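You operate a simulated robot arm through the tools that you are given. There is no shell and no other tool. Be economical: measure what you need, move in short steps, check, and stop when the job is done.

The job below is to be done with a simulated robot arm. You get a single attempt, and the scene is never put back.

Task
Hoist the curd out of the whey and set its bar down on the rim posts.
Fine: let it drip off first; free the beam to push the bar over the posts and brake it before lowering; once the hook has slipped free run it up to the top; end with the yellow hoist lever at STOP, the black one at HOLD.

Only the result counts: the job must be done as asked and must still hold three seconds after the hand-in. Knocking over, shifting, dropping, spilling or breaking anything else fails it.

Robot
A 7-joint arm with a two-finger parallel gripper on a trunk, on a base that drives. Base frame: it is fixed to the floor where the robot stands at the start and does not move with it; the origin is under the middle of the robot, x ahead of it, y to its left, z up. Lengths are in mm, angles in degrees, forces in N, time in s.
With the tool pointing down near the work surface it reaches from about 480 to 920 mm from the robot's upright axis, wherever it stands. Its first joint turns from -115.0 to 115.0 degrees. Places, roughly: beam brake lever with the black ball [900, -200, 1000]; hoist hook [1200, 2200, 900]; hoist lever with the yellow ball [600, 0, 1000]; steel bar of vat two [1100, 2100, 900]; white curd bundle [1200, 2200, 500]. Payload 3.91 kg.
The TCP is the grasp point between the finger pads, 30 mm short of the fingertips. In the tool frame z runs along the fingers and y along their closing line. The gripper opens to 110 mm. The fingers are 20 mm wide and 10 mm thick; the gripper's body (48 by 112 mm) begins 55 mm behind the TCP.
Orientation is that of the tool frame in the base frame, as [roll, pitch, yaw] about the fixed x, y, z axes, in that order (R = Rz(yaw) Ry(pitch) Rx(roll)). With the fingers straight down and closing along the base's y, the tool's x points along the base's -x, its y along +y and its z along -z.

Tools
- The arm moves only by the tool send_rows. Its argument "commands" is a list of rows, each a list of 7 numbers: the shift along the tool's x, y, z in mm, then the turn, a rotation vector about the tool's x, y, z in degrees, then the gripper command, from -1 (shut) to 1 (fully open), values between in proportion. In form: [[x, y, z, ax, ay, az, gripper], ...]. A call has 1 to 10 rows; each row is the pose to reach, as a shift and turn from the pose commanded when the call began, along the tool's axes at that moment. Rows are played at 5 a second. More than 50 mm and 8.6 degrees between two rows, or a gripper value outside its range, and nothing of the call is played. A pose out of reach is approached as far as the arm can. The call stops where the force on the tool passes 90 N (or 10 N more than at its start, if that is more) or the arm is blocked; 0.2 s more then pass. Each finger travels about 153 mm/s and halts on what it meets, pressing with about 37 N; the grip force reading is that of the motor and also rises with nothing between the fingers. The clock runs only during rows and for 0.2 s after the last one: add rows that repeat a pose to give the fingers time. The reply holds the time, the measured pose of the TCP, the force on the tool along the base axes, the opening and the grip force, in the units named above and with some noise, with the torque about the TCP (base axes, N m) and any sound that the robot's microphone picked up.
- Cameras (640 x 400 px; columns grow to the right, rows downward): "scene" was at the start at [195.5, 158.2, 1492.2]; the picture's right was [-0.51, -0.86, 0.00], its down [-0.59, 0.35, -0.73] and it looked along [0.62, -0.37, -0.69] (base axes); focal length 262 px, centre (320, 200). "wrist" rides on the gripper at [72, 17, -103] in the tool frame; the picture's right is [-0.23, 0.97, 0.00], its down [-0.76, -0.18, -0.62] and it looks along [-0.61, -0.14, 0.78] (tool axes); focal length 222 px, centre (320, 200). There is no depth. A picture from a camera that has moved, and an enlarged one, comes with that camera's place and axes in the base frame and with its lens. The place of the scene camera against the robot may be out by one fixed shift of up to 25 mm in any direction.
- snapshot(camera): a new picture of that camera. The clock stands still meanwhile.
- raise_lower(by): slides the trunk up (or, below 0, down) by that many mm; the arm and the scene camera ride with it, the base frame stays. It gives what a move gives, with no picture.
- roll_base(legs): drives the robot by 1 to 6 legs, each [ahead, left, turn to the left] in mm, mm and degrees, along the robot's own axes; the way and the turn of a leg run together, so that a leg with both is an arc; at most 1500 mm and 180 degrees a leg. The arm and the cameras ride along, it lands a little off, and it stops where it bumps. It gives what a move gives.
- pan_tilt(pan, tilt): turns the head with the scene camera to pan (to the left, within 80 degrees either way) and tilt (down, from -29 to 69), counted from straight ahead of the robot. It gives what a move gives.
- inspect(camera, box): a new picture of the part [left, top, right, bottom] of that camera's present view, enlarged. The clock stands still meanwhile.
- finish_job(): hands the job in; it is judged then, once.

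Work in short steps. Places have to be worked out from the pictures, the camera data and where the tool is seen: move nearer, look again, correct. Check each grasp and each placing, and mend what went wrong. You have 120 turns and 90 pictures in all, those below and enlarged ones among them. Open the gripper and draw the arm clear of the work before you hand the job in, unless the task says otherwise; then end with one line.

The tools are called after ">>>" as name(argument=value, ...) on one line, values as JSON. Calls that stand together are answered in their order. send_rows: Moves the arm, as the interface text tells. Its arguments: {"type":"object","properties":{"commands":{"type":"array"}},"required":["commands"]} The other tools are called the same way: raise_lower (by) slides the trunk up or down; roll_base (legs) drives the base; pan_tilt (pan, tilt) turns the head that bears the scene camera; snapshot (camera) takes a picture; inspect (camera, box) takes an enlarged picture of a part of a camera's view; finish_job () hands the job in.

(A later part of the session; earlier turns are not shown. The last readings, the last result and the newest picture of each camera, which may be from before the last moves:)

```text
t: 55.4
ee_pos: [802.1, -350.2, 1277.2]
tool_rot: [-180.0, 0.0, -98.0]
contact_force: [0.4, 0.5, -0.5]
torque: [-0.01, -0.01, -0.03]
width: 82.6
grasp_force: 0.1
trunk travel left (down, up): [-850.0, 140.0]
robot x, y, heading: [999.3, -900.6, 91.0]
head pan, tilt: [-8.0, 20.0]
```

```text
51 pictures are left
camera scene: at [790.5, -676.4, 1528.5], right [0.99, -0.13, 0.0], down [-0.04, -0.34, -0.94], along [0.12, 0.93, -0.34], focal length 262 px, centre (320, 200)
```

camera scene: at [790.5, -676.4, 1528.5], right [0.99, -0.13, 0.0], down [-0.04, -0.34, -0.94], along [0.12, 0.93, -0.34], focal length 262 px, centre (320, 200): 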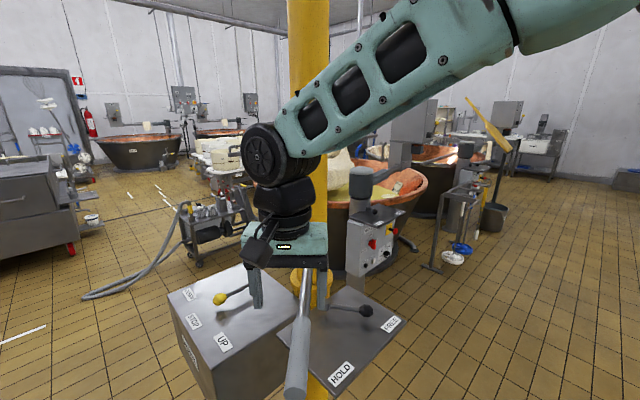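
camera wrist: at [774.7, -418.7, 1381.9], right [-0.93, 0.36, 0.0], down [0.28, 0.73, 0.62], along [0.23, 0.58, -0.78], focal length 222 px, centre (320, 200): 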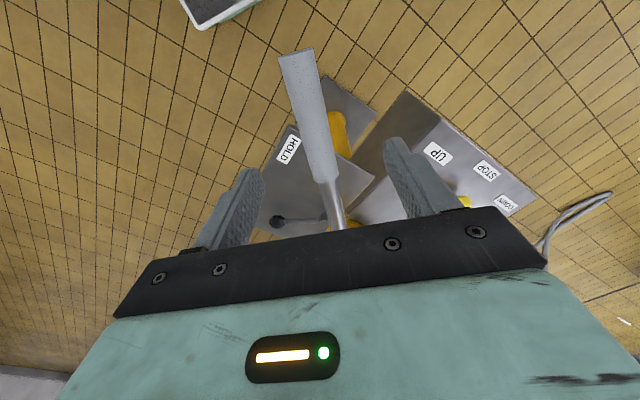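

The tiller grip lies under the open fingers (x≈807 at y=-350). I'll descend astride it and close to a loose cage of about 45 mm.

>>> send_rows(commands=[[0, -5, 40, 0, 0, 0, 0.5], [0, -5, 80, 0, 0, 0, 0.5], [0, -5, 112, 0, 0, 0, 0.5], [0, -5, 112, 0, 0, 0, 0.1], [0, -5, 112, 0, 0, 0, -0.18], [0, -5, 112, 0, 0, 0, -0.18]])

>>> snapshot(camera="wrist")

```text
t: 56.8
ee_pos: [807.4, -350.6, 1165.3]
tool_rot: [-179.9, 0.0, -97.9]
contact_force: [0.0, 0.6, 0.3]
torque: [0.0, 0.01, 0.0]
width: 45.1
grasp_force: 0.1
trunk travel left (down, up): [-850.0, 140.0]
robot x, y, heading: [1003.9, -902.5, 90.4]
head pan, tilt: [-8.0, 20.0]
```

```text
50 pictures are left
camera wrist: at [780.0, -420.1, 1268.6], right [-0.93, 0.36, 0.0], down [0.28, 0.73, 0.62], along [0.23, 0.58, -0.78], focal length 222 px, centre (320, 200)
```

wrist: 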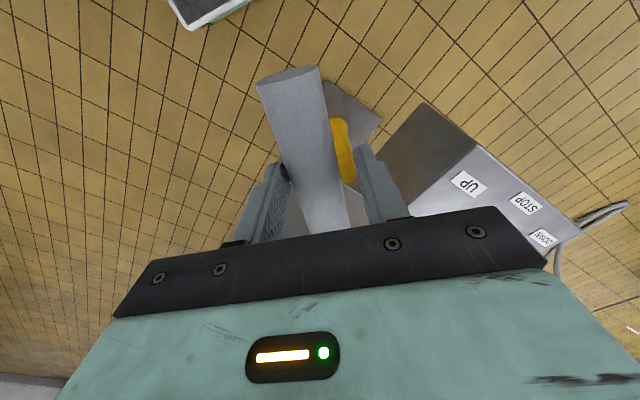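

The tiller is loosely caged. I'll push it slowly toward -x (about 3°), then see how the bar behaves.

>>> send_rows(commands=[[0, 3, 0, 0, 0, 0.3, -0.18], [0, 6, 0, 0, 0, 0.6, -0.18], [0, 9, 0, 0, 0, 1, -0.18], [0, 12, 0, 0, 0, 1.4, -0.18], [0, 15, 0, 0, 0, 1.8, -0.18], [0, 18, 0, 0, 0, 2.2, -0.18], [0, 21, 0, 0, 0, 2.6, -0.18], [0, 24, 0, 0, 0, 3, -0.18], [0, 26, 0, 0, 0, 3, -0.18], [0, 26, 0, 0, 0, 3, -0.18]])

>>> snapshot(camera="wrist")

>>> snapshot(camera="scene")

```text
t: 59.0
ee_pos: [791.5, -348.0, 1164.6]
tool_rot: [-179.0, -0.2, -101.3]
contact_force: [65.3, 2.4, 0.8]
torque: [-0.04, -1.59, 1.19]
width: 76.6
grasp_force: 31.8
trunk travel left (down, up): [-850.0, 140.0]
robot x, y, heading: [1002.9, -904.5, 90.7]
head pan, tilt: [-8.0, 20.0]
```

```text
49 pictures are left
camera wrist: at [758.5, -413.0, 1268.4], right [-0.91, 0.41, -0.02], down [0.31, 0.72, 0.62], along [0.27, 0.56, -0.78], focal length 222 px, centre (320, 200)
```

wrist: 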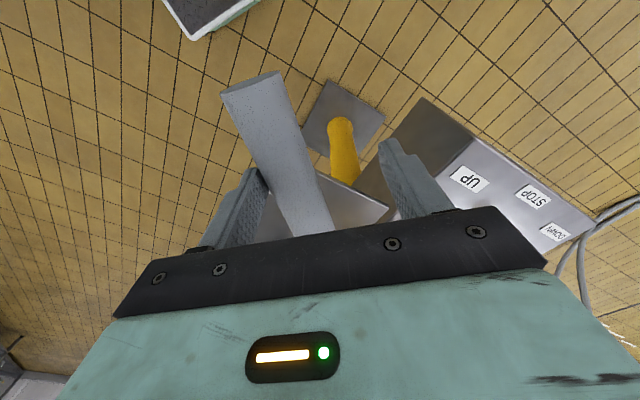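

```text
48 pictures are left
camera scene: at [795.0, -676.2, 1529.1], right [0.99, -0.13, 0.0], down [-0.05, -0.34, -0.94], along [0.12, 0.93, -0.34], focal length 262 px, centre (320, 200)
```

scene: 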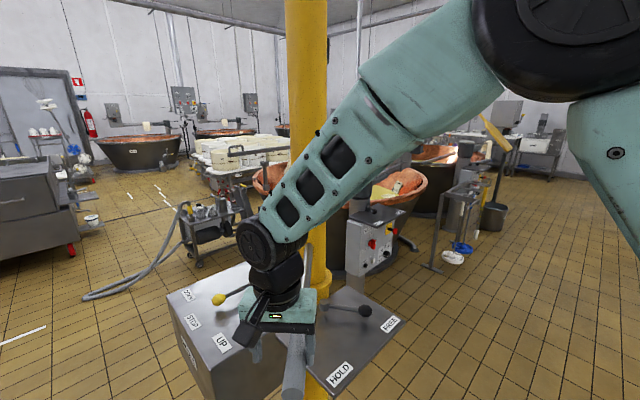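

The finger is pressing with 65 N and being backed open; the beam is heavy and just starting to move. I'll hold a second and see whether it follows.

>>> send_rows(commands=[[0, 0, 0, 0, 0, 0, -0.18], [0, 0, 0, 0, 0, 0, -0.18], [0, 0, 0, 0, 0, 0, -0.18], [0, 0, 0, 0, 0, 0, -0.18]])

>>> snapshot(camera="wrist")

```text
t: 60.0
ee_pos: [791.2, -347.8, 1165.0]
tool_rot: [-179.1, -0.2, -101.3]
contact_force: [65.2, 1.9, 0.2]
torque: [0.02, -1.61, 1.22]
width: 77.1
grasp_force: 31.7
trunk travel left (down, up): [-850.0, 140.0]
robot x, y, heading: [1002.8, -904.6, 90.8]
head pan, tilt: [-8.0, 20.0]
```

```text
47 pictures are left
camera wrist: at [758.4, -413.1, 1268.4], right [-0.91, 0.41, -0.02], down [0.31, 0.72, 0.62], along [0.27, 0.56, -0.78], focal length 222 px, centre (320, 200)
```

wrist: 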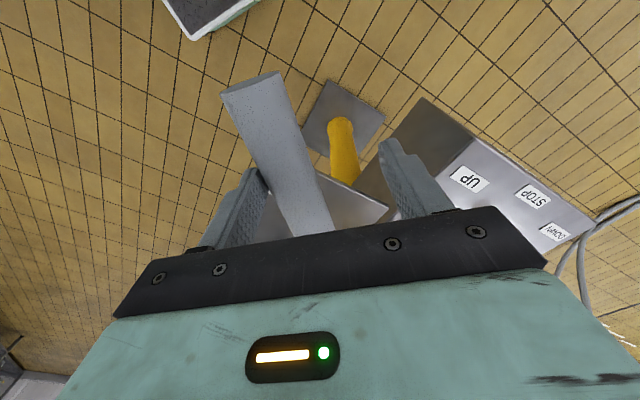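

The tiller holds firm against 65 N at this point. I'll back off, and push with closed fingers nearer its end, where the leverage is better and the full arm force is available.

>>> send_rows(commands=[[0, -10, 0, 0, 0, 0, 0.3], [0, -16, 0, 0, 0, 0, 0.5], [0, -16, -40, 0, 0, 0, 0.5], [0, -16, -80, 0, 0, 0, 0], [16, -40, -110, 0, 0, 0, -1], [32, -62, -110, 0, 0, 0, -1], [32, -64, -75, 0, 0, 0, -1], [32, -64, -35, 0, 0, 0, -1], [32, -64, -3, 0, 0, 0, -1], [32, -64, -3, 0, 0, 0, -1]])

>>> snapshot(camera="wrist")

```text
t: 62.2
ee_pos: [837.7, -391.4, 1169.1]
tool_rot: [179.9, 0.0, -101.0]
contact_force: [0.6, 0.1, 0.5]
torque: [-0.02, 0.0, 0.02]
width: 0.0
grasp_force: 37.3
trunk travel left (down, up): [-850.0, 140.0]
robot x, y, heading: [1003.7, -902.6, 90.6]
head pan, tilt: [-8.0, 20.0]
```

```text
46 pictures are left
camera wrist: at [806.3, -457.6, 1272.3], right [-0.91, 0.41, 0.0], down [0.32, 0.71, 0.62], along [0.26, 0.57, -0.78], focal length 222 px, centre (320, 200)
```

wrist: 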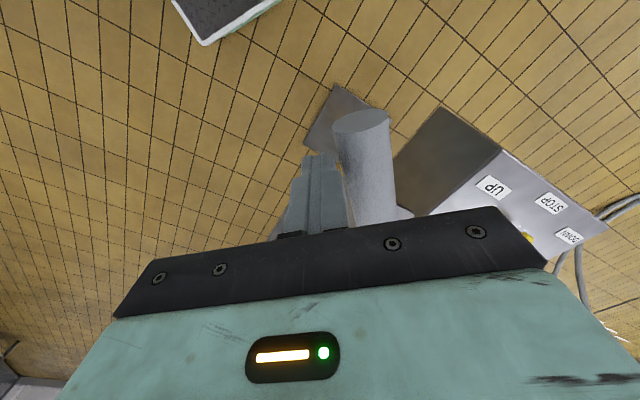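

Closed fingers stand beside the tiller end. Push slowly toward -x.

>>> send_rows(commands=[[0, 6, 0, 0, 0, 0, -1], [0, 10, 0, 0, 0, 0, -1], [0, 14, 0, 0, 0, 0, -1], [0, 18, 0, 0, 0, 0, -1], [0, 22, 0, 0, 0, 0, -1], [0, 26, 0, 0, 0, 0, -1], [0, 30, 0, 0, 0, 0, -1], [0, 34, 0, 0, 0, 0, -1], [0, 36, 0, 0, 0, 0, -1], [0, 38, 0, 0, 0, 0, -1]])

>>> snapshot(camera="wrist")

```text
t: 63.4
ee_pos: [832.7, -389.1, 1168.1]
tool_rot: [-178.1, -0.6, -101.7]
contact_force: [22.9, -8.7, 23.0]
torque: [-0.41, -0.43, 0.25]
width: 0.0
grasp_force: 36.9
trunk travel left (down, up): [-850.0, 140.0]
robot x, y, heading: [1004.0, -902.6, 90.8]
head pan, tilt: [-8.0, 20.0]
stopped in row 6: the force on the tool passed its limit at 94 N (the readings are from after the stop); the commanded pose is now the measured one
```

```text
45 pictures are left
camera wrist: at [798.1, -454.3, 1271.7], right [-0.91, 0.42, -0.03], down [0.31, 0.72, 0.62], along [0.28, 0.55, -0.78], focal length 222 px, centre (320, 200)
```

wrist: 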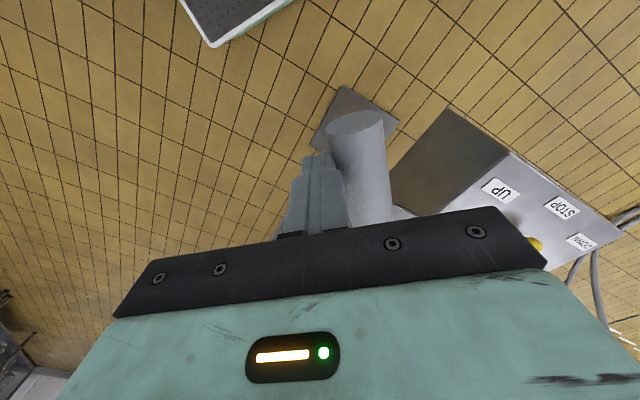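

Blocked at 94 N: the beam seems still braked. I'll inspect the brake lever closely.

>>> pan_tilt(pan=-2, tilt=42)

>>> inspect(camera="scene", box=[270, 120, 510, 270])

```text
t: 64.3
ee_pos: [833.2, -389.9, 1167.4]
tool_rot: [-178.1, -0.6, -101.6]
contact_force: [40.0, -5.2, 17.7]
torque: [-0.25, -0.9, 0.36]
width: 0.2
grasp_force: 37.2
trunk travel left (down, up): [-850.0, 140.0]
robot x, y, heading: [1002.6, -907.4, 90.6]
head pan, tilt: [-2.0, 42.0]
```

```text
2.67 times, centred on (390, 195) of scene
camera zoom: at [784.7, -685.8, 1494.7], right [1.0, -0.02, 0.0], down [-0.02, -0.67, -0.74], along [0.02, 0.74, -0.67], focal length 699 px, centre (133, 213)
```

zoom: 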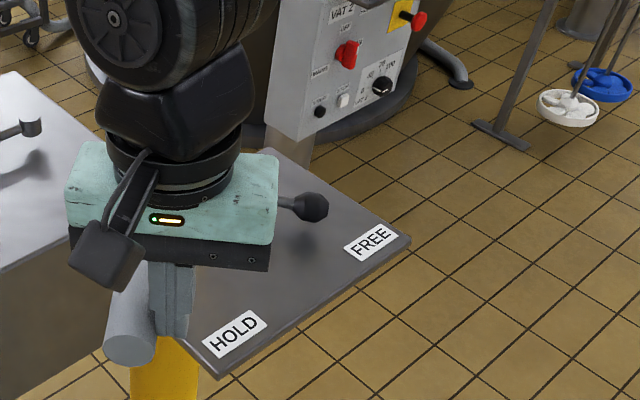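

The brake lever is at FREE (70°, in line with its label). Perhaps just high friction; I'll raise the push in 1 mm steps and hold below the force limit.

>>> send_rows(commands=[[0, 1, 0, 0, 0, 0, -1], [0, 2, 0, 0, 0, 0, -1], [0, 3, 0, 0, 0, 0, -1], [0, 4, 0, 0, 0, 0, -1], [0, 5, 0, 0, 0, 0, -1], [0, 5, 0, 0, 0, 0, -1], [0, 5, 0, 0, 0, 0, -1], [0, 5, 0, 0, 0, 0, -1]])

```text
t: 66.1
ee_pos: [832.7, -389.7, 1167.6]
tool_rot: [-177.5, -0.9, -101.7]
contact_force: [63.7, -3.6, 10.8]
torque: [-0.16, -1.5, 0.54]
width: 0.0
grasp_force: 36.7
trunk travel left (down, up): [-850.0, 140.0]
robot x, y, heading: [1001.5, -905.4, 90.7]
head pan, tilt: [-2.0, 42.0]
```

Steady at 64 N, no motion; a little more, up to about 85 N.

>>> send_rows(commands=[[0, 1, 0, 0, 0, 0, -1], [0, 2, 0, 0, 0, 0, -1], [0, 3, 0, 0, 0, 0, -1], [0, 4, 0, 0, 0, 0, -1], [0, 4, 0, 0, 0, 0, -1], [0, 4, 0, 0, 0, 0, -1], [0, 4, 0, 0, 0, 0, -1]])

```text
t: 67.7
ee_pos: [832.4, -389.2, 1166.7]
tool_rot: [-177.1, -1.0, -101.7]
contact_force: [77.3, -7.6, 20.3]
torque: [-0.35, -1.79, 0.69]
width: 0.1
grasp_force: 37.1
trunk travel left (down, up): [-850.0, 140.0]
robot x, y, heading: [1002.0, -900.6, 90.7]
head pan, tilt: [-2.0, 42.0]
```

The tiller won't budge even at 77 N, so I'll push the bar itself, where the lever arm is five times longer; its end carries a loop handle. First back off from the tiller and rise.

>>> send_rows(commands=[[0, -12, 0, 0, 0, 0, -1], [0, -30, 0, 0, 0, 0, -1], [0, -30, -40, 0, 0, 0, -1], [0, -30, -80, 0, 0, 0, -1], [0, -30, -120, 0, 0, 0, -1], [0, -30, -150, 0, 0, 0, -1]])

>>> pan_tilt(pan=-8, tilt=20)

>>> inspect(camera="scene", box=[200, 100, 440, 250])

```text
t: 69.1
ee_pos: [845.1, -389.2, 1318.0]
tool_rot: [-178.3, -0.7, -101.5]
contact_force: [0.5, 0.8, 0.0]
torque: [-0.02, 0.0, 0.01]
width: 0.4
grasp_force: 36.9
trunk travel left (down, up): [-850.0, 140.0]
robot x, y, heading: [999.3, -901.6, 90.7]
head pan, tilt: [-2.0, 42.0]
```

```text
t: 70.0
ee_pos: [845.9, -389.5, 1316.7]
tool_rot: [-178.3, -0.6, -101.4]
contact_force: [0.0, -0.3, 0.2]
torque: [-0.01, 0.01, 0.01]
width: 0.0
grasp_force: 36.9
trunk travel left (down, up): [-850.0, 140.0]
robot x, y, heading: [1002.2, -904.3, 90.6]
head pan, tilt: [-8.0, 20.0]
```

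```text
2.67 times, centred on (320, 175) of scene
camera zoom: at [791.6, -676.3, 1528.5], right [0.99, -0.13, 0.0], down [-0.04, -0.34, -0.94], along [0.12, 0.93, -0.34], focal length 699 px, centre (320, 267)
```

zoom: 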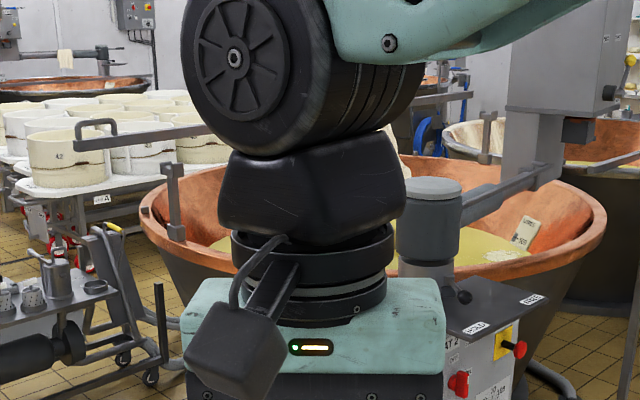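

The bar has not moved. I'll drive around: back, left, then up along the left side toward the bar's near end.

>>> roll_base(legs=[[-250, 0, 0], [0, 1000, 0], [1450, 0, 0]])

>>> pan_tilt(pan=0, tilt=30)

>>> snapshot(camera="scene")

```text
t: 75.1
ee_pos: [145.2, -645.8, 1317.5]
tool_rot: [-178.4, -0.7, -95.8]
contact_force: [0.2, 0.5, -0.2]
torque: [-0.04, 0.0, 0.0]
width: 0.2
grasp_force: 36.7
trunk travel left (down, up): [-850.0, 140.0]
robot x, y, heading: [352.6, -1141.8, 96.3]
head pan, tilt: [-8.0, 20.0]
stopped in leg 2: the robot was blocked; the commanded pose is now the measured one
```

```text
t: 75.8
ee_pos: [145.5, -645.8, 1317.6]
tool_rot: [-178.2, -0.6, -95.9]
contact_force: [1.2, 0.1, 0.3]
torque: [0.0, 0.04, 0.04]
width: 0.3
grasp_force: 36.8
trunk travel left (down, up): [-850.0, 140.0]
robot x, y, heading: [350.6, -1143.9, 96.2]
head pan, tilt: [0.0, 30.0]
```

```text
42 pictures are left
camera scene: at [106.6, -938.8, 1512.5], right [0.99, 0.11, 0.0], down [0.05, -0.5, -0.87], along [-0.09, 0.86, -0.5], focal length 262 px, centre (320, 200)
```

scene: 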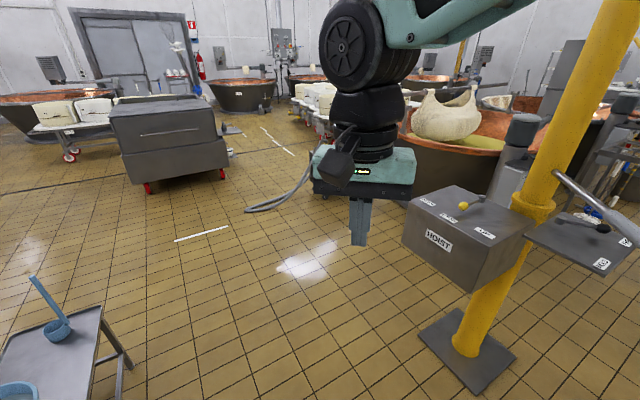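

I was blocked by something on the left; I'll look at what.

>>> pan_tilt(pan=70, tilt=45)

>>> snapshot(camera="scene")

```text
t: 77.2
ee_pos: [144.9, -645.8, 1317.5]
tool_rot: [-178.3, -0.6, -95.8]
contact_force: [0.1, 0.0, 0.0]
torque: [0.0, 0.0, 0.02]
width: 0.0
grasp_force: 37.4
trunk travel left (down, up): [-850.0, 140.0]
robot x, y, heading: [350.3, -1144.7, 96.3]
head pan, tilt: [70.0, 45.0]
```

```text
41 pictures are left
camera scene: at [37.5, -1009.4, 1489.9], right [0.24, 0.97, 0.0], down [0.69, -0.17, -0.71], along [-0.69, 0.17, -0.71], focal length 262 px, centre (320, 200)
```

scene: 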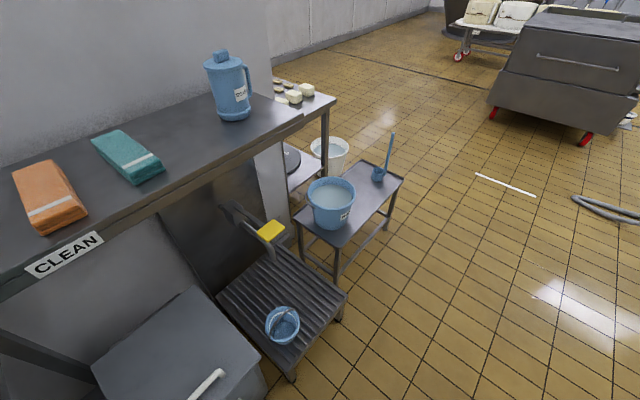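

Nothing was toppled; the robot's rear-left just met the bin/counter area. I'll move off from it, straighten, and go forward first before going left.

>>> roll_base(legs=[[60, -60, 0], [350, 0, -6.3], [0, 420, 0], [1450, 0, 0]])

>>> pan_tilt(pan=-20, tilt=25)

>>> snapshot(camera="scene")

```text
t: 82.0
ee_pos: [-122.0, -216.7, 1317.6]
tool_rot: [-178.5, -0.6, -100.8]
contact_force: [-0.4, 0.6, 0.6]
torque: [-0.01, 0.01, -0.01]
width: 0.1
grasp_force: 37.3
trunk travel left (down, up): [-850.0, 140.0]
robot x, y, heading: [44.5, -732.5, 91.0]
head pan, tilt: [70.0, 45.0]
stopped in leg 3: the robot was blocked; the commanded pose is now the measured one
```

```text
t: 83.6
ee_pos: [-120.8, -218.0, 1318.3]
tool_rot: [-178.4, -0.6, -100.8]
contact_force: [-0.6, 0.2, 0.4]
torque: [0.01, -0.02, 0.04]
width: 0.0
grasp_force: 36.8
trunk travel left (down, up): [-850.0, 140.0]
robot x, y, heading: [40.3, -733.7, 91.1]
head pan, tilt: [-20.0, 25.0]
```

```text
40 pictures are left
camera scene: at [-153.8, -508.8, 1520.4], right [0.95, -0.32, 0.0], down [-0.14, -0.4, -0.91], along [0.29, 0.86, -0.42], focal length 262 px, centre (320, 200)
```

scene: 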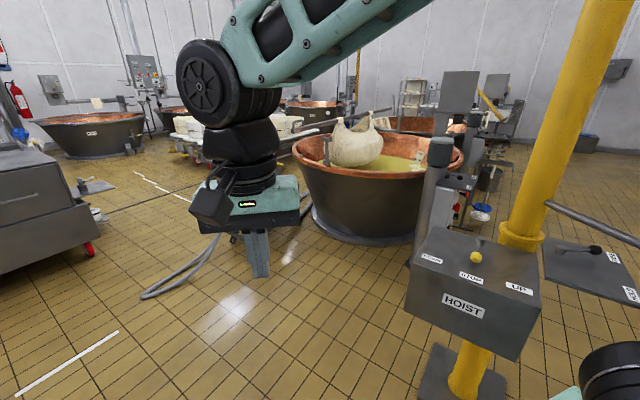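

Blocked at the left again; check whether the little table with the buckets is undisturbed.

>>> pan_tilt(pan=75, tilt=50)

>>> snapshot(camera="scene")

```text
t: 85.3
ee_pos: [-121.3, -217.7, 1317.9]
tool_rot: [-178.4, -0.7, -100.8]
contact_force: [-0.4, -0.3, 0.0]
torque: [0.02, -0.02, 0.01]
width: 0.1
grasp_force: 37.2
trunk travel left (down, up): [-850.0, 140.0]
robot x, y, heading: [42.9, -728.3, 91.0]
head pan, tilt: [75.0, 50.0]
```

```text
39 pictures are left
camera scene: at [-258.3, -577.5, 1483.0], right [0.24, 0.97, 0.0], down [0.74, -0.18, -0.64], along [-0.62, 0.15, -0.77], focal length 262 px, centre (320, 200)
```

scene: 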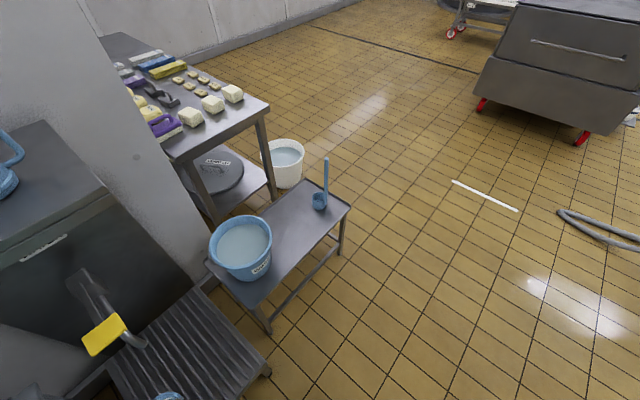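

All undisturbed. I'll go forward first, then diagonally past the table, keeping clear of the hoist box.

>>> roll_base(legs=[[10, -20, 0], [240, 0, 0], [230, 140, 0], [1100, 0, 0]])

>>> pan_tilt(pan=-25, tilt=30)

>>> snapshot(camera="scene")

```text
t: 94.2
ee_pos: [-291.6, 1355.5, 1318.4]
tool_rot: [-178.5, -0.6, -100.0]
contact_force: [0.1, -0.7, 0.6]
torque: [-0.01, -0.01, 0.01]
width: 0.1
grasp_force: 36.8
trunk travel left (down, up): [-850.0, 140.0]
robot x, y, heading: [-120.6, 841.4, 91.9]
head pan, tilt: [75.0, 50.0]
```

```text
t: 96.0
ee_pos: [-291.1, 1355.2, 1317.3]
tool_rot: [-178.3, -0.6, -100.0]
contact_force: [0.1, 0.1, 0.5]
torque: [0.01, -0.01, 0.0]
width: 0.0
grasp_force: 36.9
trunk travel left (down, up): [-850.0, 140.0]
robot x, y, heading: [-122.2, 848.2, 92.0]
head pan, tilt: [-25.0, 30.0]
```

```text
38 pictures are left
camera scene: at [-312.8, 1058.7, 1512.5], right [0.92, -0.39, 0.0], down [-0.2, -0.46, -0.87], along [0.34, 0.8, -0.5], focal length 262 px, centre (320, 200)
```

scene: 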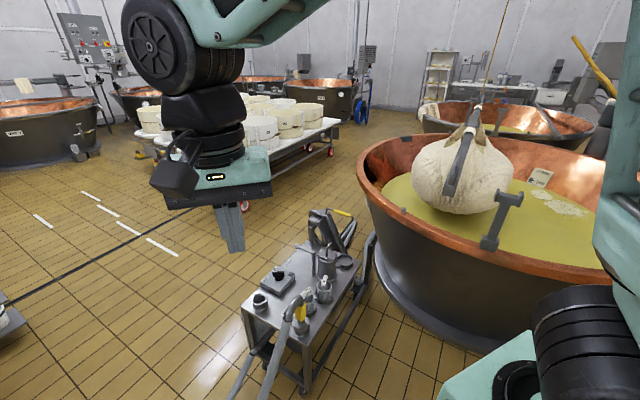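

The bar's near end with its handle is well in view. I'll turn to face it and move closer.

>>> roll_base(legs=[[0, 0, -34], [190, -20, 0]])

>>> pan_tilt(pan=5, tilt=35)

>>> snapshot(camera="scene")

>>> snapshot(camera="wrist")

```text
t: 99.2
ee_pos: [129.2, 1518.9, 1317.5]
tool_rot: [-178.4, -0.6, -132.9]
contact_force: [-0.4, -0.3, 0.3]
torque: [0.0, -0.04, 0.03]
width: 0.0
grasp_force: 36.9
trunk travel left (down, up): [-850.0, 140.0]
robot x, y, heading: [-6.1, 998.5, 59.2]
head pan, tilt: [-25.0, 30.0]
```

```text
t: 100.1
ee_pos: [128.2, 1520.1, 1316.7]
tool_rot: [-178.3, -0.6, -132.9]
contact_force: [-0.1, 0.5, 0.3]
torque: [0.0, -0.02, 0.0]
width: 0.0
grasp_force: 37.4
trunk travel left (down, up): [-850.0, 140.0]
robot x, y, heading: [-6.0, 998.1, 59.0]
head pan, tilt: [5.0, 35.0]
```

```text
37 pictures are left
camera scene: at [-86.4, 1301.1, 1504.7], right [0.9, -0.44, 0.0], down [-0.25, -0.52, -0.82], along [0.36, 0.74, -0.57], focal length 262 px, centre (320, 200)
```

scene: 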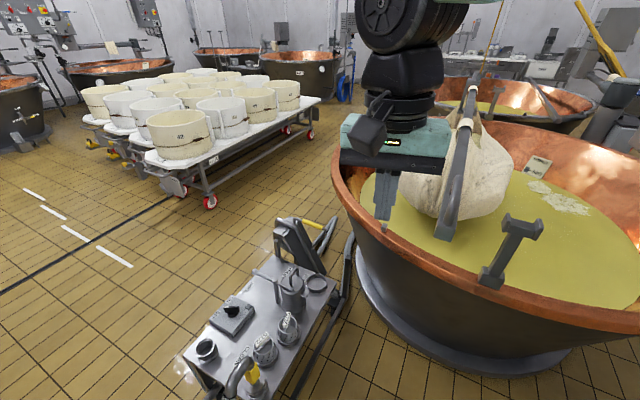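

```text
36 pictures are left
camera wrist: at [65.1, 1481.8, 1421.5], right [-0.56, 0.83, -0.03], down [0.64, 0.45, 0.62], along [0.53, 0.33, -0.78], focal length 222 px, centre (320, 200)
```

wrist: 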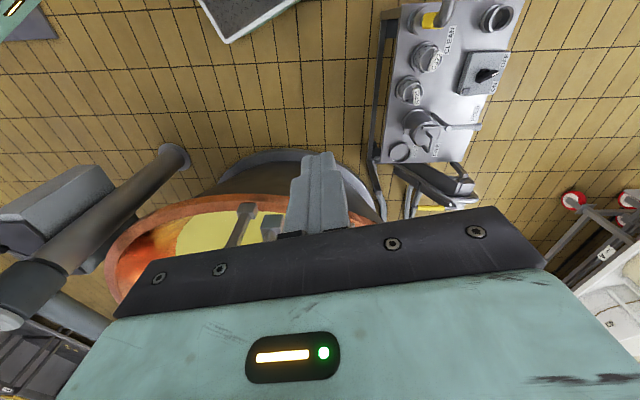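

I'll enlarge the bar end and post to see the handle and saddle.

>>> inspect(camera="scene", box=[400, 90, 576, 300])

```text
1.90 times, centred on (488, 195) of scene
camera zoom: at [-86.4, 1301.1, 1504.7], right [0.9, -0.44, 0.0], down [-0.25, -0.52, -0.82], along [0.36, 0.74, -0.57], focal length 500 px, centre (0, 210)
```

zoom: 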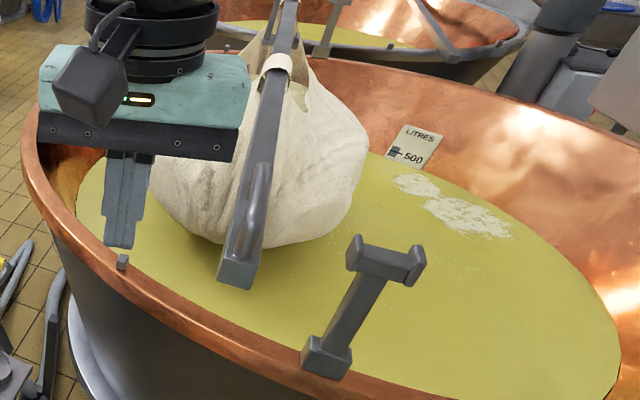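

The post has a saddle with ears about 100 mm apart, and the bar end sits at about (330, 1545, 1172) with the loop on top. I'll move above the loop with fingers across the bar.

>>> send_rows(commands=[[-38, -24, 0, -0.3, 0, 2, 0], [-76, -49, 0, -0.6, 0, 4, 0.3], [-114, -73, 0, -0.9, 0, 6, 0.3], [-151, -97, 0, -1.2, 0, 8, 0.3], [-189, -121, 0, -1.5, 0, 10, 0.3], [-227, -146, 0, -1.7, 0, 10.5, 0.3], [-227, -146, 0, -1.7, 0, 10.5, 0.3]])

>>> snapshot(camera="wrist")

>>> inspect(camera="scene", box=[380, 80, 588, 210])

```text
t: 101.7
ee_pos: [393.3, 1584.5, 1318.9]
tool_rot: [180.0, -0.4, -143.5]
contact_force: [0.5, -1.0, -0.4]
torque: [-0.01, 0.02, 0.01]
width: 71.5
grasp_force: 0.1
trunk travel left (down, up): [-850.0, 140.0]
robot x, y, heading: [-5.1, 997.3, 59.0]
head pan, tilt: [5.0, 35.0]
```

```text
34 pictures are left
camera wrist: at [324.5, 1557.1, 1423.0], right [-0.4, 0.92, 0.0], down [0.72, 0.31, 0.62], along [0.57, 0.24, -0.79], focal length 222 px, centre (320, 200)
```

wrist: 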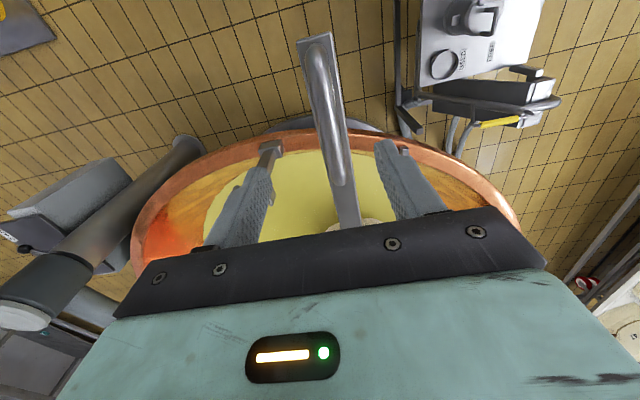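

```text
3.08 times, centred on (484, 145) of scene
camera zoom: at [-86.3, 1301.1, 1504.7], right [0.9, -0.44, 0.0], down [-0.25, -0.52, -0.82], along [0.36, 0.74, -0.57], focal length 807 px, centre (-185, 369)
```

zoom: 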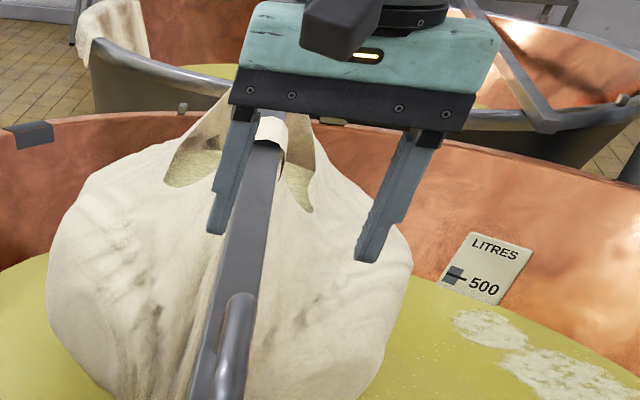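

The loop's centre is about (389, 1593), slightly to the tool's +y. I'll descend astride it, then grip.

>>> send_rows(commands=[[0, 8, 40, 0, 0, 0, 0.3], [0, 8, 75, 0, 0, 0, 0.3], [0, 8, 100, 0, 0, 0, 0.3], [0, 8, 100, 0, 0, 0, 0.3]])

>>> snapshot(camera="wrist")

>>> inspect(camera="scene", box=[380, 100, 588, 230])

```text
t: 102.7
ee_pos: [385.9, 1593.3, 1216.8]
tool_rot: [180.0, -0.4, -143.4]
contact_force: [-0.6, -0.4, 0.0]
torque: [0.0, -0.01, -0.04]
width: 71.5
grasp_force: 0.1
trunk travel left (down, up): [-850.0, 140.0]
robot x, y, heading: [-4.8, 1002.6, 58.9]
head pan, tilt: [5.0, 35.0]
```

```text
32 pictures are left
camera wrist: at [317.2, 1565.0, 1321.2], right [-0.4, 0.92, 0.0], down [0.72, 0.31, 0.62], along [0.57, 0.24, -0.79], focal length 222 px, centre (320, 200)
```

wrist: 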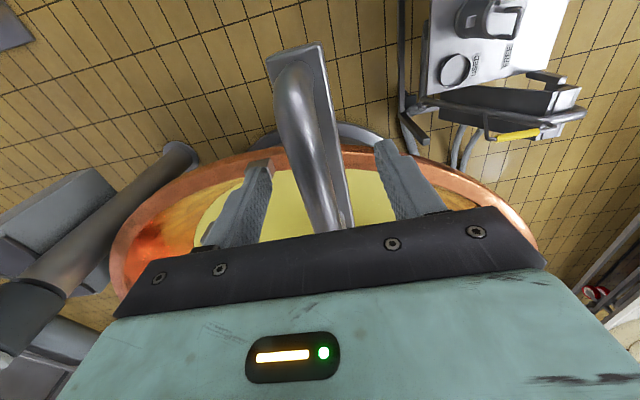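

```text
3.08 times, centred on (484, 165) of scene
camera zoom: at [-86.4, 1301.2, 1504.7], right [0.9, -0.44, 0.0], down [-0.25, -0.52, -0.82], along [0.36, 0.74, -0.57], focal length 807 px, centre (-185, 308)
```

zoom: 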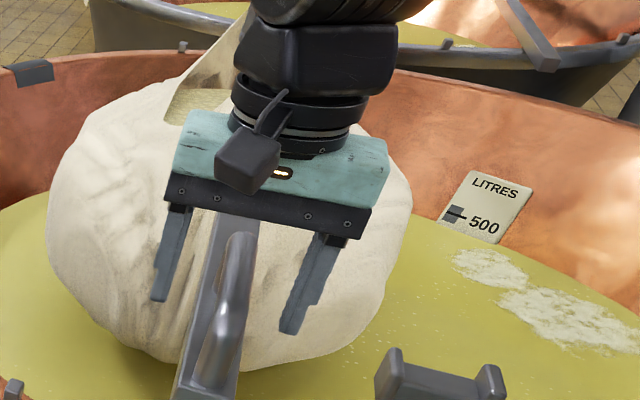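

The loop lies between the fingers at the grasp point. Close on it.

>>> send_rows(commands=[[0, 0, 4, 0, 0, 0, -0.3], [0, 0, 4, 0, 0, 0, -0.8], [0, 0, 4, 0, 0, 0, -1], [0, 0, 4, 0, 0, 0, -1], [0, 0, 4, 0, 0, 0, -1]])

>>> snapshot(camera="wrist")

```text
t: 103.9
ee_pos: [386.8, 1590.8, 1213.9]
tool_rot: [-180.0, -0.5, -143.5]
contact_force: [8.2, -14.2, 0.1]
torque: [-0.18, 0.1, -0.26]
width: 19.7
grasp_force: 44.7
trunk travel left (down, up): [-850.0, 140.0]
robot x, y, heading: [-3.9, 1000.4, 59.2]
head pan, tilt: [5.0, 35.0]
```

```text
30 pictures are left
camera wrist: at [318.6, 1563.4, 1317.9], right [-0.4, 0.92, 0.0], down [0.72, 0.31, 0.62], along [0.57, 0.24, -0.79], focal length 222 px, centre (320, 200)
```

wrist: 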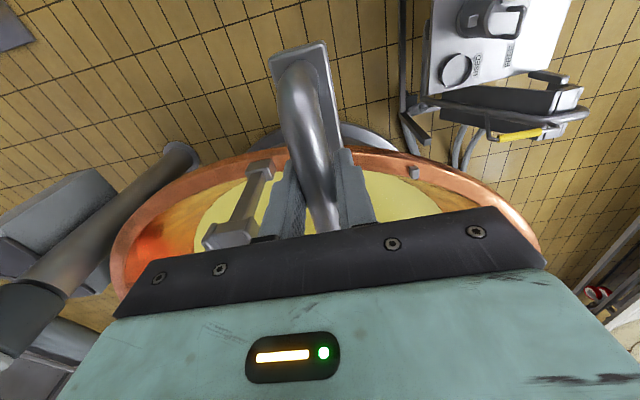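

Gripped at 19.7 mm. Now I push slowly along the expected slew tangent (mostly +x), 40 mm first, watching the force.

>>> send_rows(commands=[[-2.8, -2.8, 0, 0, 0, 0, -1], [-5.6, -5.7, 0, 0, 0, 0, -1], [-8.4, -8.5, 0, 0, 0, 0, -1], [-11.3, -11.3, 0, 0, 0, 0, -1], [-14.1, -14.2, 0, 0, 0, 0, -1], [-18, -18, 0, 0, 0, 0, -1], [-21, -21, 0, 0, 0, 0, -1], [-25, -25, 0, 0, 0, 0, -1], [-28, -28, 0, 0, 0, 0, -1], [-28, -28, 0, 0, 0, 0, -1]])

>>> snapshot(camera="scene")

```text
t: 106.1
ee_pos: [419.2, 1585.8, 1216.3]
tool_rot: [179.9, -0.4, -143.1]
contact_force: [-40.4, -5.9, 0.9]
torque: [-0.09, 0.15, -0.41]
width: 19.9
grasp_force: 44.3
trunk travel left (down, up): [-850.0, 140.0]
robot x, y, heading: [-5.6, 998.0, 59.0]
head pan, tilt: [5.0, 35.0]
```

```text
29 pictures are left
camera scene: at [-89.2, 1300.7, 1504.6], right [0.9, -0.44, 0.0], down [-0.25, -0.52, -0.82], along [0.36, 0.74, -0.57], focal length 262 px, centre (320, 200)
```

scene: 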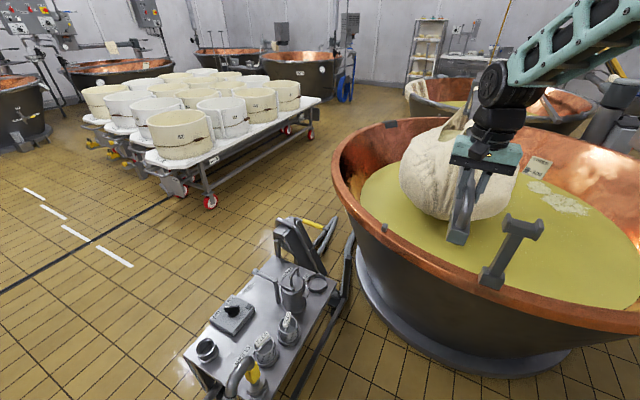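

The end moved 33 mm with 40 N resistance. I'll hold to see whether the force decays (beam slewing) or stays.

>>> send_rows(commands=[[0, 0, 0, 0, 0, 0, -1], [0, 0, 0, 0, 0, 0, -1], [0, 0, 0, 0, 0, 0, -1], [0, 0, 0, 0, 0, 0, -1], [0, 0, 0, 0, 0, 0, -1], [0, 0, 0, 0, 0, 0, -1]])

>>> pan_tilt(pan=0, tilt=5)

>>> snapshot(camera="scene")

```text
t: 107.5
ee_pos: [420.2, 1587.5, 1215.3]
tool_rot: [179.9, -0.5, -143.4]
contact_force: [-39.8, -6.2, -3.8]
torque: [-0.05, 0.13, -0.41]
width: 19.8
grasp_force: 45.4
trunk travel left (down, up): [-850.0, 140.0]
robot x, y, heading: [-5.2, 994.9, 59.0]
head pan, tilt: [5.0, 35.0]
```

```text
t: 108.5
ee_pos: [421.3, 1587.0, 1215.2]
tool_rot: [179.9, -0.5, -143.3]
contact_force: [-39.1, -7.3, -4.2]
torque: [-0.07, 0.15, -0.39]
width: 19.4
grasp_force: 44.8
trunk travel left (down, up): [-850.0, 140.0]
robot x, y, heading: [-8.5, 996.0, 59.2]
head pan, tilt: [0.0, 5.0]
```

```text
28 pictures are left
camera scene: at [-80.5, 1300.4, 1552.8], right [0.86, -0.52, 0.0], down [-0.04, -0.08, -1.0], along [0.51, 0.85, -0.09], focal length 262 px, centre (320, 200)
```

scene: 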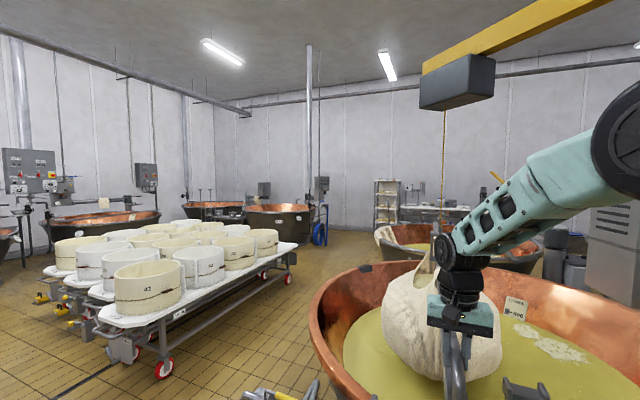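

The chain hangs vertical and the force is steady: it's dry friction and the beam is following. I'll continue the arc, keeping the bar's orientation.

>>> send_rows(commands=[[-4, -4.3, 0, 0, 0, 0, -1], [-8.3, -8.7, 0, 0, 0, 0, -1], [-12.4, -13, 0, 0, 0, 0, -1], [-16.6, -17.3, 0, 0, 0, 0, -1], [-20.7, -21.7, 0, 0, 0, 0, -1], [-24.9, -26, 0, 0, 0, 0, -1], [-29, -30.4, 0, 0, 0, 0, -1], [-35, -36, 0, 0, 0, 0, -1], [-42, -44, 0, 0, 0, 0, -1], [-48, -51, 0, 0, 0, 0, -1]])

>>> pan_tilt(pan=-5, tilt=20)

>>> snapshot(camera="scene")

```text
t: 110.7
ee_pos: [489.3, 1572.8, 1216.4]
tool_rot: [180.0, -0.5, -143.3]
contact_force: [-37.6, -9.8, 0.3]
torque: [-0.26, 0.43, -0.13]
width: 19.5
grasp_force: 45.2
trunk travel left (down, up): [-850.0, 140.0]
robot x, y, heading: [-5.1, 998.5, 58.8]
head pan, tilt: [0.0, 5.0]
```

```text
t: 111.4
ee_pos: [489.6, 1572.5, 1216.1]
tool_rot: [180.0, -0.6, -143.3]
contact_force: [-34.6, -10.7, 2.2]
torque: [-0.38, 0.67, -0.09]
width: 20.1
grasp_force: 44.9
trunk travel left (down, up): [-850.0, 140.0]
robot x, y, heading: [-3.3, 1000.8, 59.1]
head pan, tilt: [-5.0, 20.0]
```

```text
27 pictures are left
camera scene: at [-72.7, 1296.4, 1528.7], right [0.81, -0.59, 0.0], down [-0.2, -0.28, -0.94], along [0.55, 0.76, -0.34], focal length 262 px, centre (320, 200)
```

scene: 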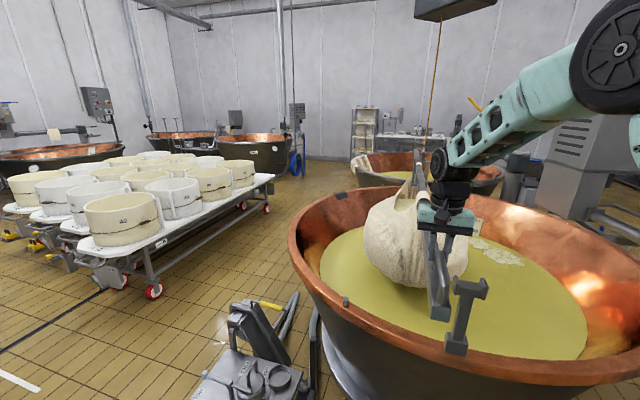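

Going well; 52 mm of lateral distance done. Continue 90 mm along the arc.

>>> send_rows(commands=[[-5, -6, 0, 0, 0, 0, -1], [-11, -13, 0, 0, 0, 0, -1], [-17, -20.5, 0, 0, 0, 0, -1], [-23, -28, 0, 0, 0, 0, -1], [-29, -35, 0, 0, 0, 0, -1], [-36, -43, 0, 0, 0, 0, -1], [-43, -51.5, 0, 0, 0, 0, -1], [-49, -59, 0, 0, 0, 0, -1], [-54, -65, 0, 0, 0, 0, -1], [-57, -69, 0, 0, 0, 0, -1]])

>>> inspect(camera="scene", box=[360, 120, 568, 380])

>>> snapshot(camera="wrist")

```text
t: 113.6
ee_pos: [580.9, 1552.7, 1215.5]
tool_rot: [180.0, -0.4, -143.4]
contact_force: [0.1, -0.7, 0.5]
torque: [-0.02, 0.01, 0.01]
width: 0.0
grasp_force: 37.9
trunk travel left (down, up): [-850.0, 140.0]
robot x, y, heading: [-5.1, 999.7, 58.8]
head pan, tilt: [-5.0, 20.0]
```

```text
1.54 times, centred on (464, 250) of scene
camera zoom: at [-70.4, 1297.3, 1528.5], right [0.81, -0.59, 0.0], down [-0.2, -0.28, -0.94], along [0.55, 0.76, -0.34], focal length 404 px, centre (98, 123)
```

zoom: 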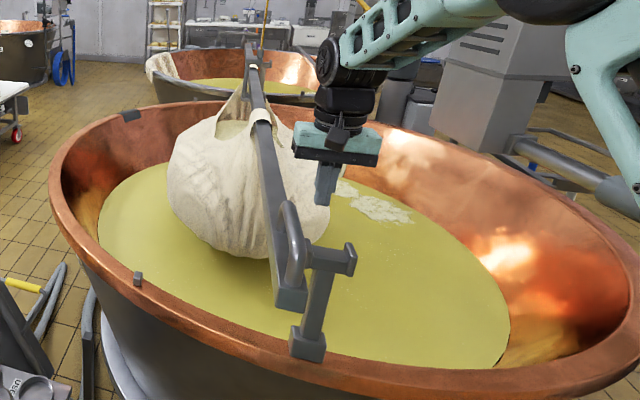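

```text
25 pictures are left
camera wrist: at [512.6, 1525.2, 1319.3], right [-0.4, 0.92, 0.0], down [0.72, 0.31, 0.62], along [0.57, 0.24, -0.79], focal length 222 px, centre (320, 200)
```

wrist: 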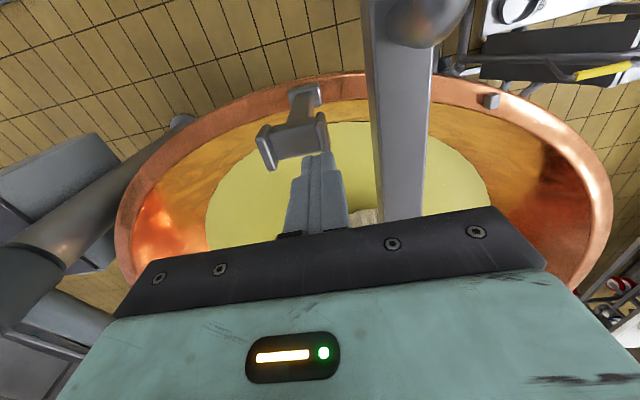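

The grip slipped off the loop. I'll check whether the hook actually moved by repeating the earlier upward view.

>>> pan_tilt(pan=0, tilt=5)

>>> snapshot(camera="scene")

```text
t: 114.4
ee_pos: [581.8, 1553.8, 1215.0]
tool_rot: [-180.0, -0.3, -143.4]
contact_force: [-0.6, 0.3, 0.8]
torque: [-0.01, 0.02, 0.02]
width: 0.1
grasp_force: 37.5
trunk travel left (down, up): [-850.0, 140.0]
robot x, y, heading: [-7.8, 998.5, 59.0]
head pan, tilt: [0.0, 5.0]
```

```text
24 pictures are left
camera scene: at [-77.7, 1300.7, 1552.8], right [0.86, -0.52, 0.0], down [-0.05, -0.08, -1.0], along [0.51, 0.85, -0.09], focal length 262 px, centre (320, 200)
```

scene: 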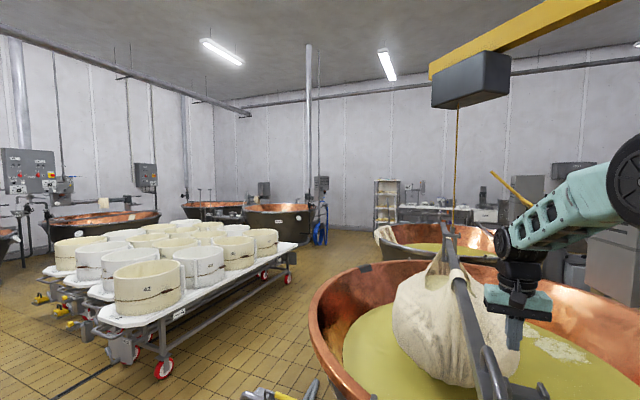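

The hoist trolley has moved about 90 mm, so the beam does follow. I'll enlarge the bar region to see hook, straps and bar end.

>>> pan_tilt(pan=-8, tilt=20)

>>> inspect(camera="scene", box=[310, 100, 550, 340])

```text
t: 115.2
ee_pos: [582.1, 1552.7, 1215.7]
tool_rot: [180.0, -0.4, -143.4]
contact_force: [-0.2, -0.1, -0.6]
torque: [0.01, -0.01, -0.02]
width: 0.0
grasp_force: 37.8
trunk travel left (down, up): [-850.0, 140.0]
robot x, y, heading: [-5.6, 997.1, 59.0]
head pan, tilt: [-8.0, 20.0]
```

```text
1.67 times, centred on (430, 220) of scene
camera zoom: at [-66.5, 1294.3, 1528.6], right [0.78, -0.63, 0.0], down [-0.21, -0.27, -0.94], along [0.59, 0.73, -0.34], focal length 437 px, centre (137, 167)
```

zoom: 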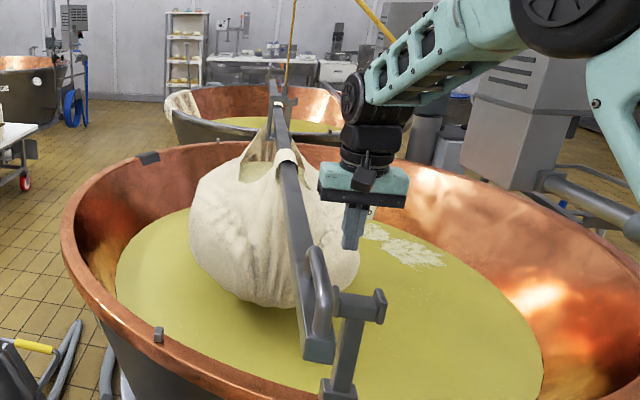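

I need a closer look at where the hook sits on the bar.

>>> inspect(camera="scene", box=[380, 110, 460, 210])

```text
4.00 times, centred on (420, 160) of scene
camera zoom: at [-66.5, 1294.3, 1528.6], right [0.78, -0.63, 0.0], down [-0.21, -0.27, -0.94], along [0.59, 0.73, -0.34], focal length 1049 px, centre (-80, 360)
```

zoom: 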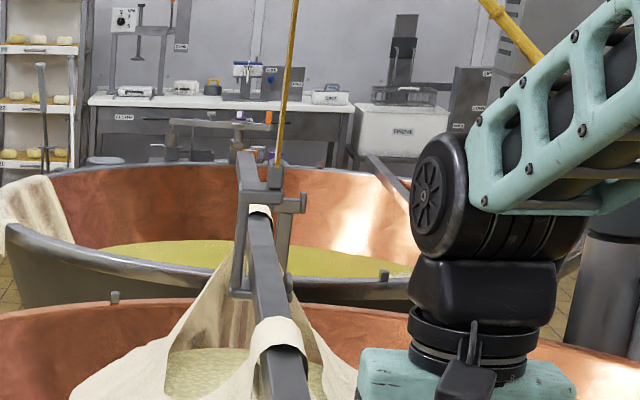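

The hook still sits between the straps and the bar is still parallel to the posts; about 100 mm of sideways travel remains. Gripping by friction slipped, so I'll push on the bar's end face with the fingertips instead. First move back above a point just short of the bar end.

>>> send_rows(commands=[[0, 0, -45, 0, 0, 0, -1], [0, 0, -85, 0, 0, 0, -1], [45, 12, -85, 0, 0, 0, -1], [90, 24, -85, 0, 0, 0, -0.73], [135, 36, -85, 0, 0, 0, -0.73], [180, 47, -85, 0, -7, 0, -0.73], [225, 58, -85, 0, -14, 0, -0.73], [245, 61, -85, 0, -20, 0, -0.73], [245, 61, -85, 0, -20, 0, -0.73]])

>>> snapshot(camera="wrist")

```text
t: 117.2
ee_pos: [348.4, 1456.0, 1301.0]
tool_rot: [-179.9, 19.6, -143.4]
contact_force: [-0.5, -0.2, 0.2]
torque: [0.01, 0.02, 0.01]
width: 14.8
grasp_force: 0.0
trunk travel left (down, up): [-850.0, 140.0]
robot x, y, heading: [-5.3, 997.9, 59.1]
head pan, tilt: [-8.0, 20.0]
```

```text
21 pictures are left
camera wrist: at [254.2, 1409.6, 1374.7], right [-0.41, 0.91, 0.08], down [0.51, 0.16, 0.84], along [0.75, 0.38, -0.53], focal length 222 px, centre (320, 200)
```

wrist: 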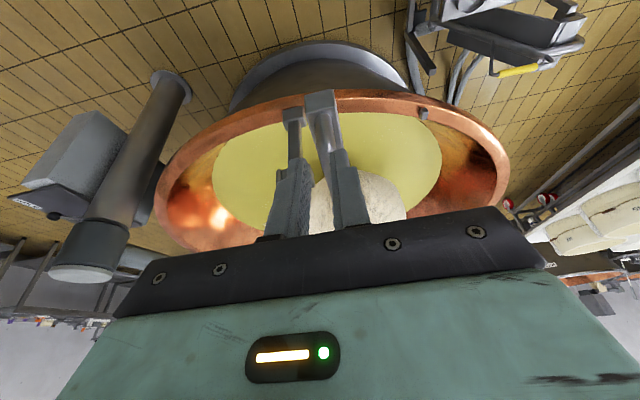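

The bar end is just ahead of the fingertips. I'll back 18 mm, and descend to the height of the end face.

>>> send_rows(commands=[[17, 3, -6, 0, 0, 0, -0.73], [32, 3, 36.4, 0, 0, 0, -0.73], [47.2, 3, 78.8, 0, 0, 0, -0.73], [61.6, 3, 119.3, 0, 0, 0, -0.73], [61.6, 3, 119.3, 0, 0, 0, -0.73]])

>>> snapshot(camera="wrist")

>>> inspect(camera="scene", box=[400, 180, 560, 340])

```text
t: 118.4
ee_pos: [331.2, 1448.1, 1168.5]
tool_rot: [-180.0, 19.5, -143.4]
contact_force: [0.3, 0.1, -0.3]
torque: [0.03, 0.01, 0.0]
width: 14.9
grasp_force: 0.1
trunk travel left (down, up): [-850.0, 140.0]
robot x, y, heading: [-6.7, 999.8, 59.1]
head pan, tilt: [-8.0, 20.0]
```

```text
20 pictures are left
camera wrist: at [237.7, 1401.4, 1241.7], right [-0.41, 0.91, 0.08], down [0.52, 0.16, 0.84], along [0.75, 0.38, -0.53], focal length 222 px, centre (320, 200)
```

wrist: 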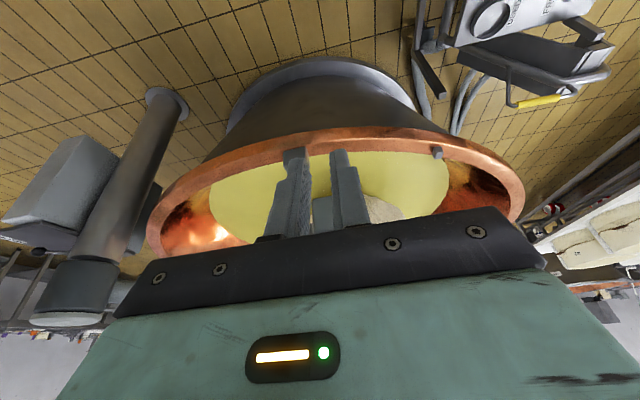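

```text
2.50 times, centred on (480, 260) of scene
camera zoom: at [-66.5, 1294.3, 1528.5], right [0.78, -0.63, 0.0], down [-0.22, -0.27, -0.94], along [0.59, 0.73, -0.34], focal length 656 px, centre (-80, 50)
```

zoom: 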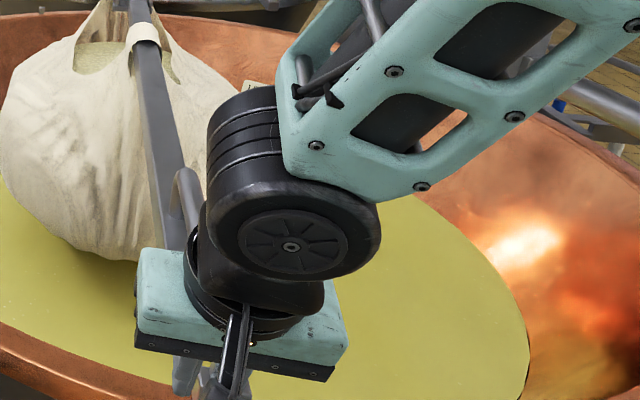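

The bar end shows centred beyond the finger gap. Push slowly along the bar axis until contact.

>>> send_rows(commands=[[-4.7, 0, 1.7, 0, 0, 0, -0.73], [-9.4, 0, 3.4, 0, 0, 0, -0.73], [-14, 0, 5, 0, 0, 0, -0.73], [-19, 0, 6.7, 0, 0, 0, -0.73], [-23.5, 0, 8.4, 0, 0, 0, -0.73], [-28, 0, 10, 0, 0, 0, -0.73], [-33, 0, 11.7, 0, 0, 0, -0.73], [-37.6, 0, 13.4, 0, 0, 0, -0.73]])

```text
t: 120.2
ee_pos: [362.2, 1471.5, 1169.0]
tool_rot: [180.0, 19.6, -143.4]
contact_force: [0.2, -0.2, 0.0]
torque: [0.01, -0.03, -0.01]
width: 14.9
grasp_force: 0.1
trunk travel left (down, up): [-850.0, 140.0]
robot x, y, heading: [-2.0, 998.6, 58.8]
head pan, tilt: [-8.0, 20.0]
```

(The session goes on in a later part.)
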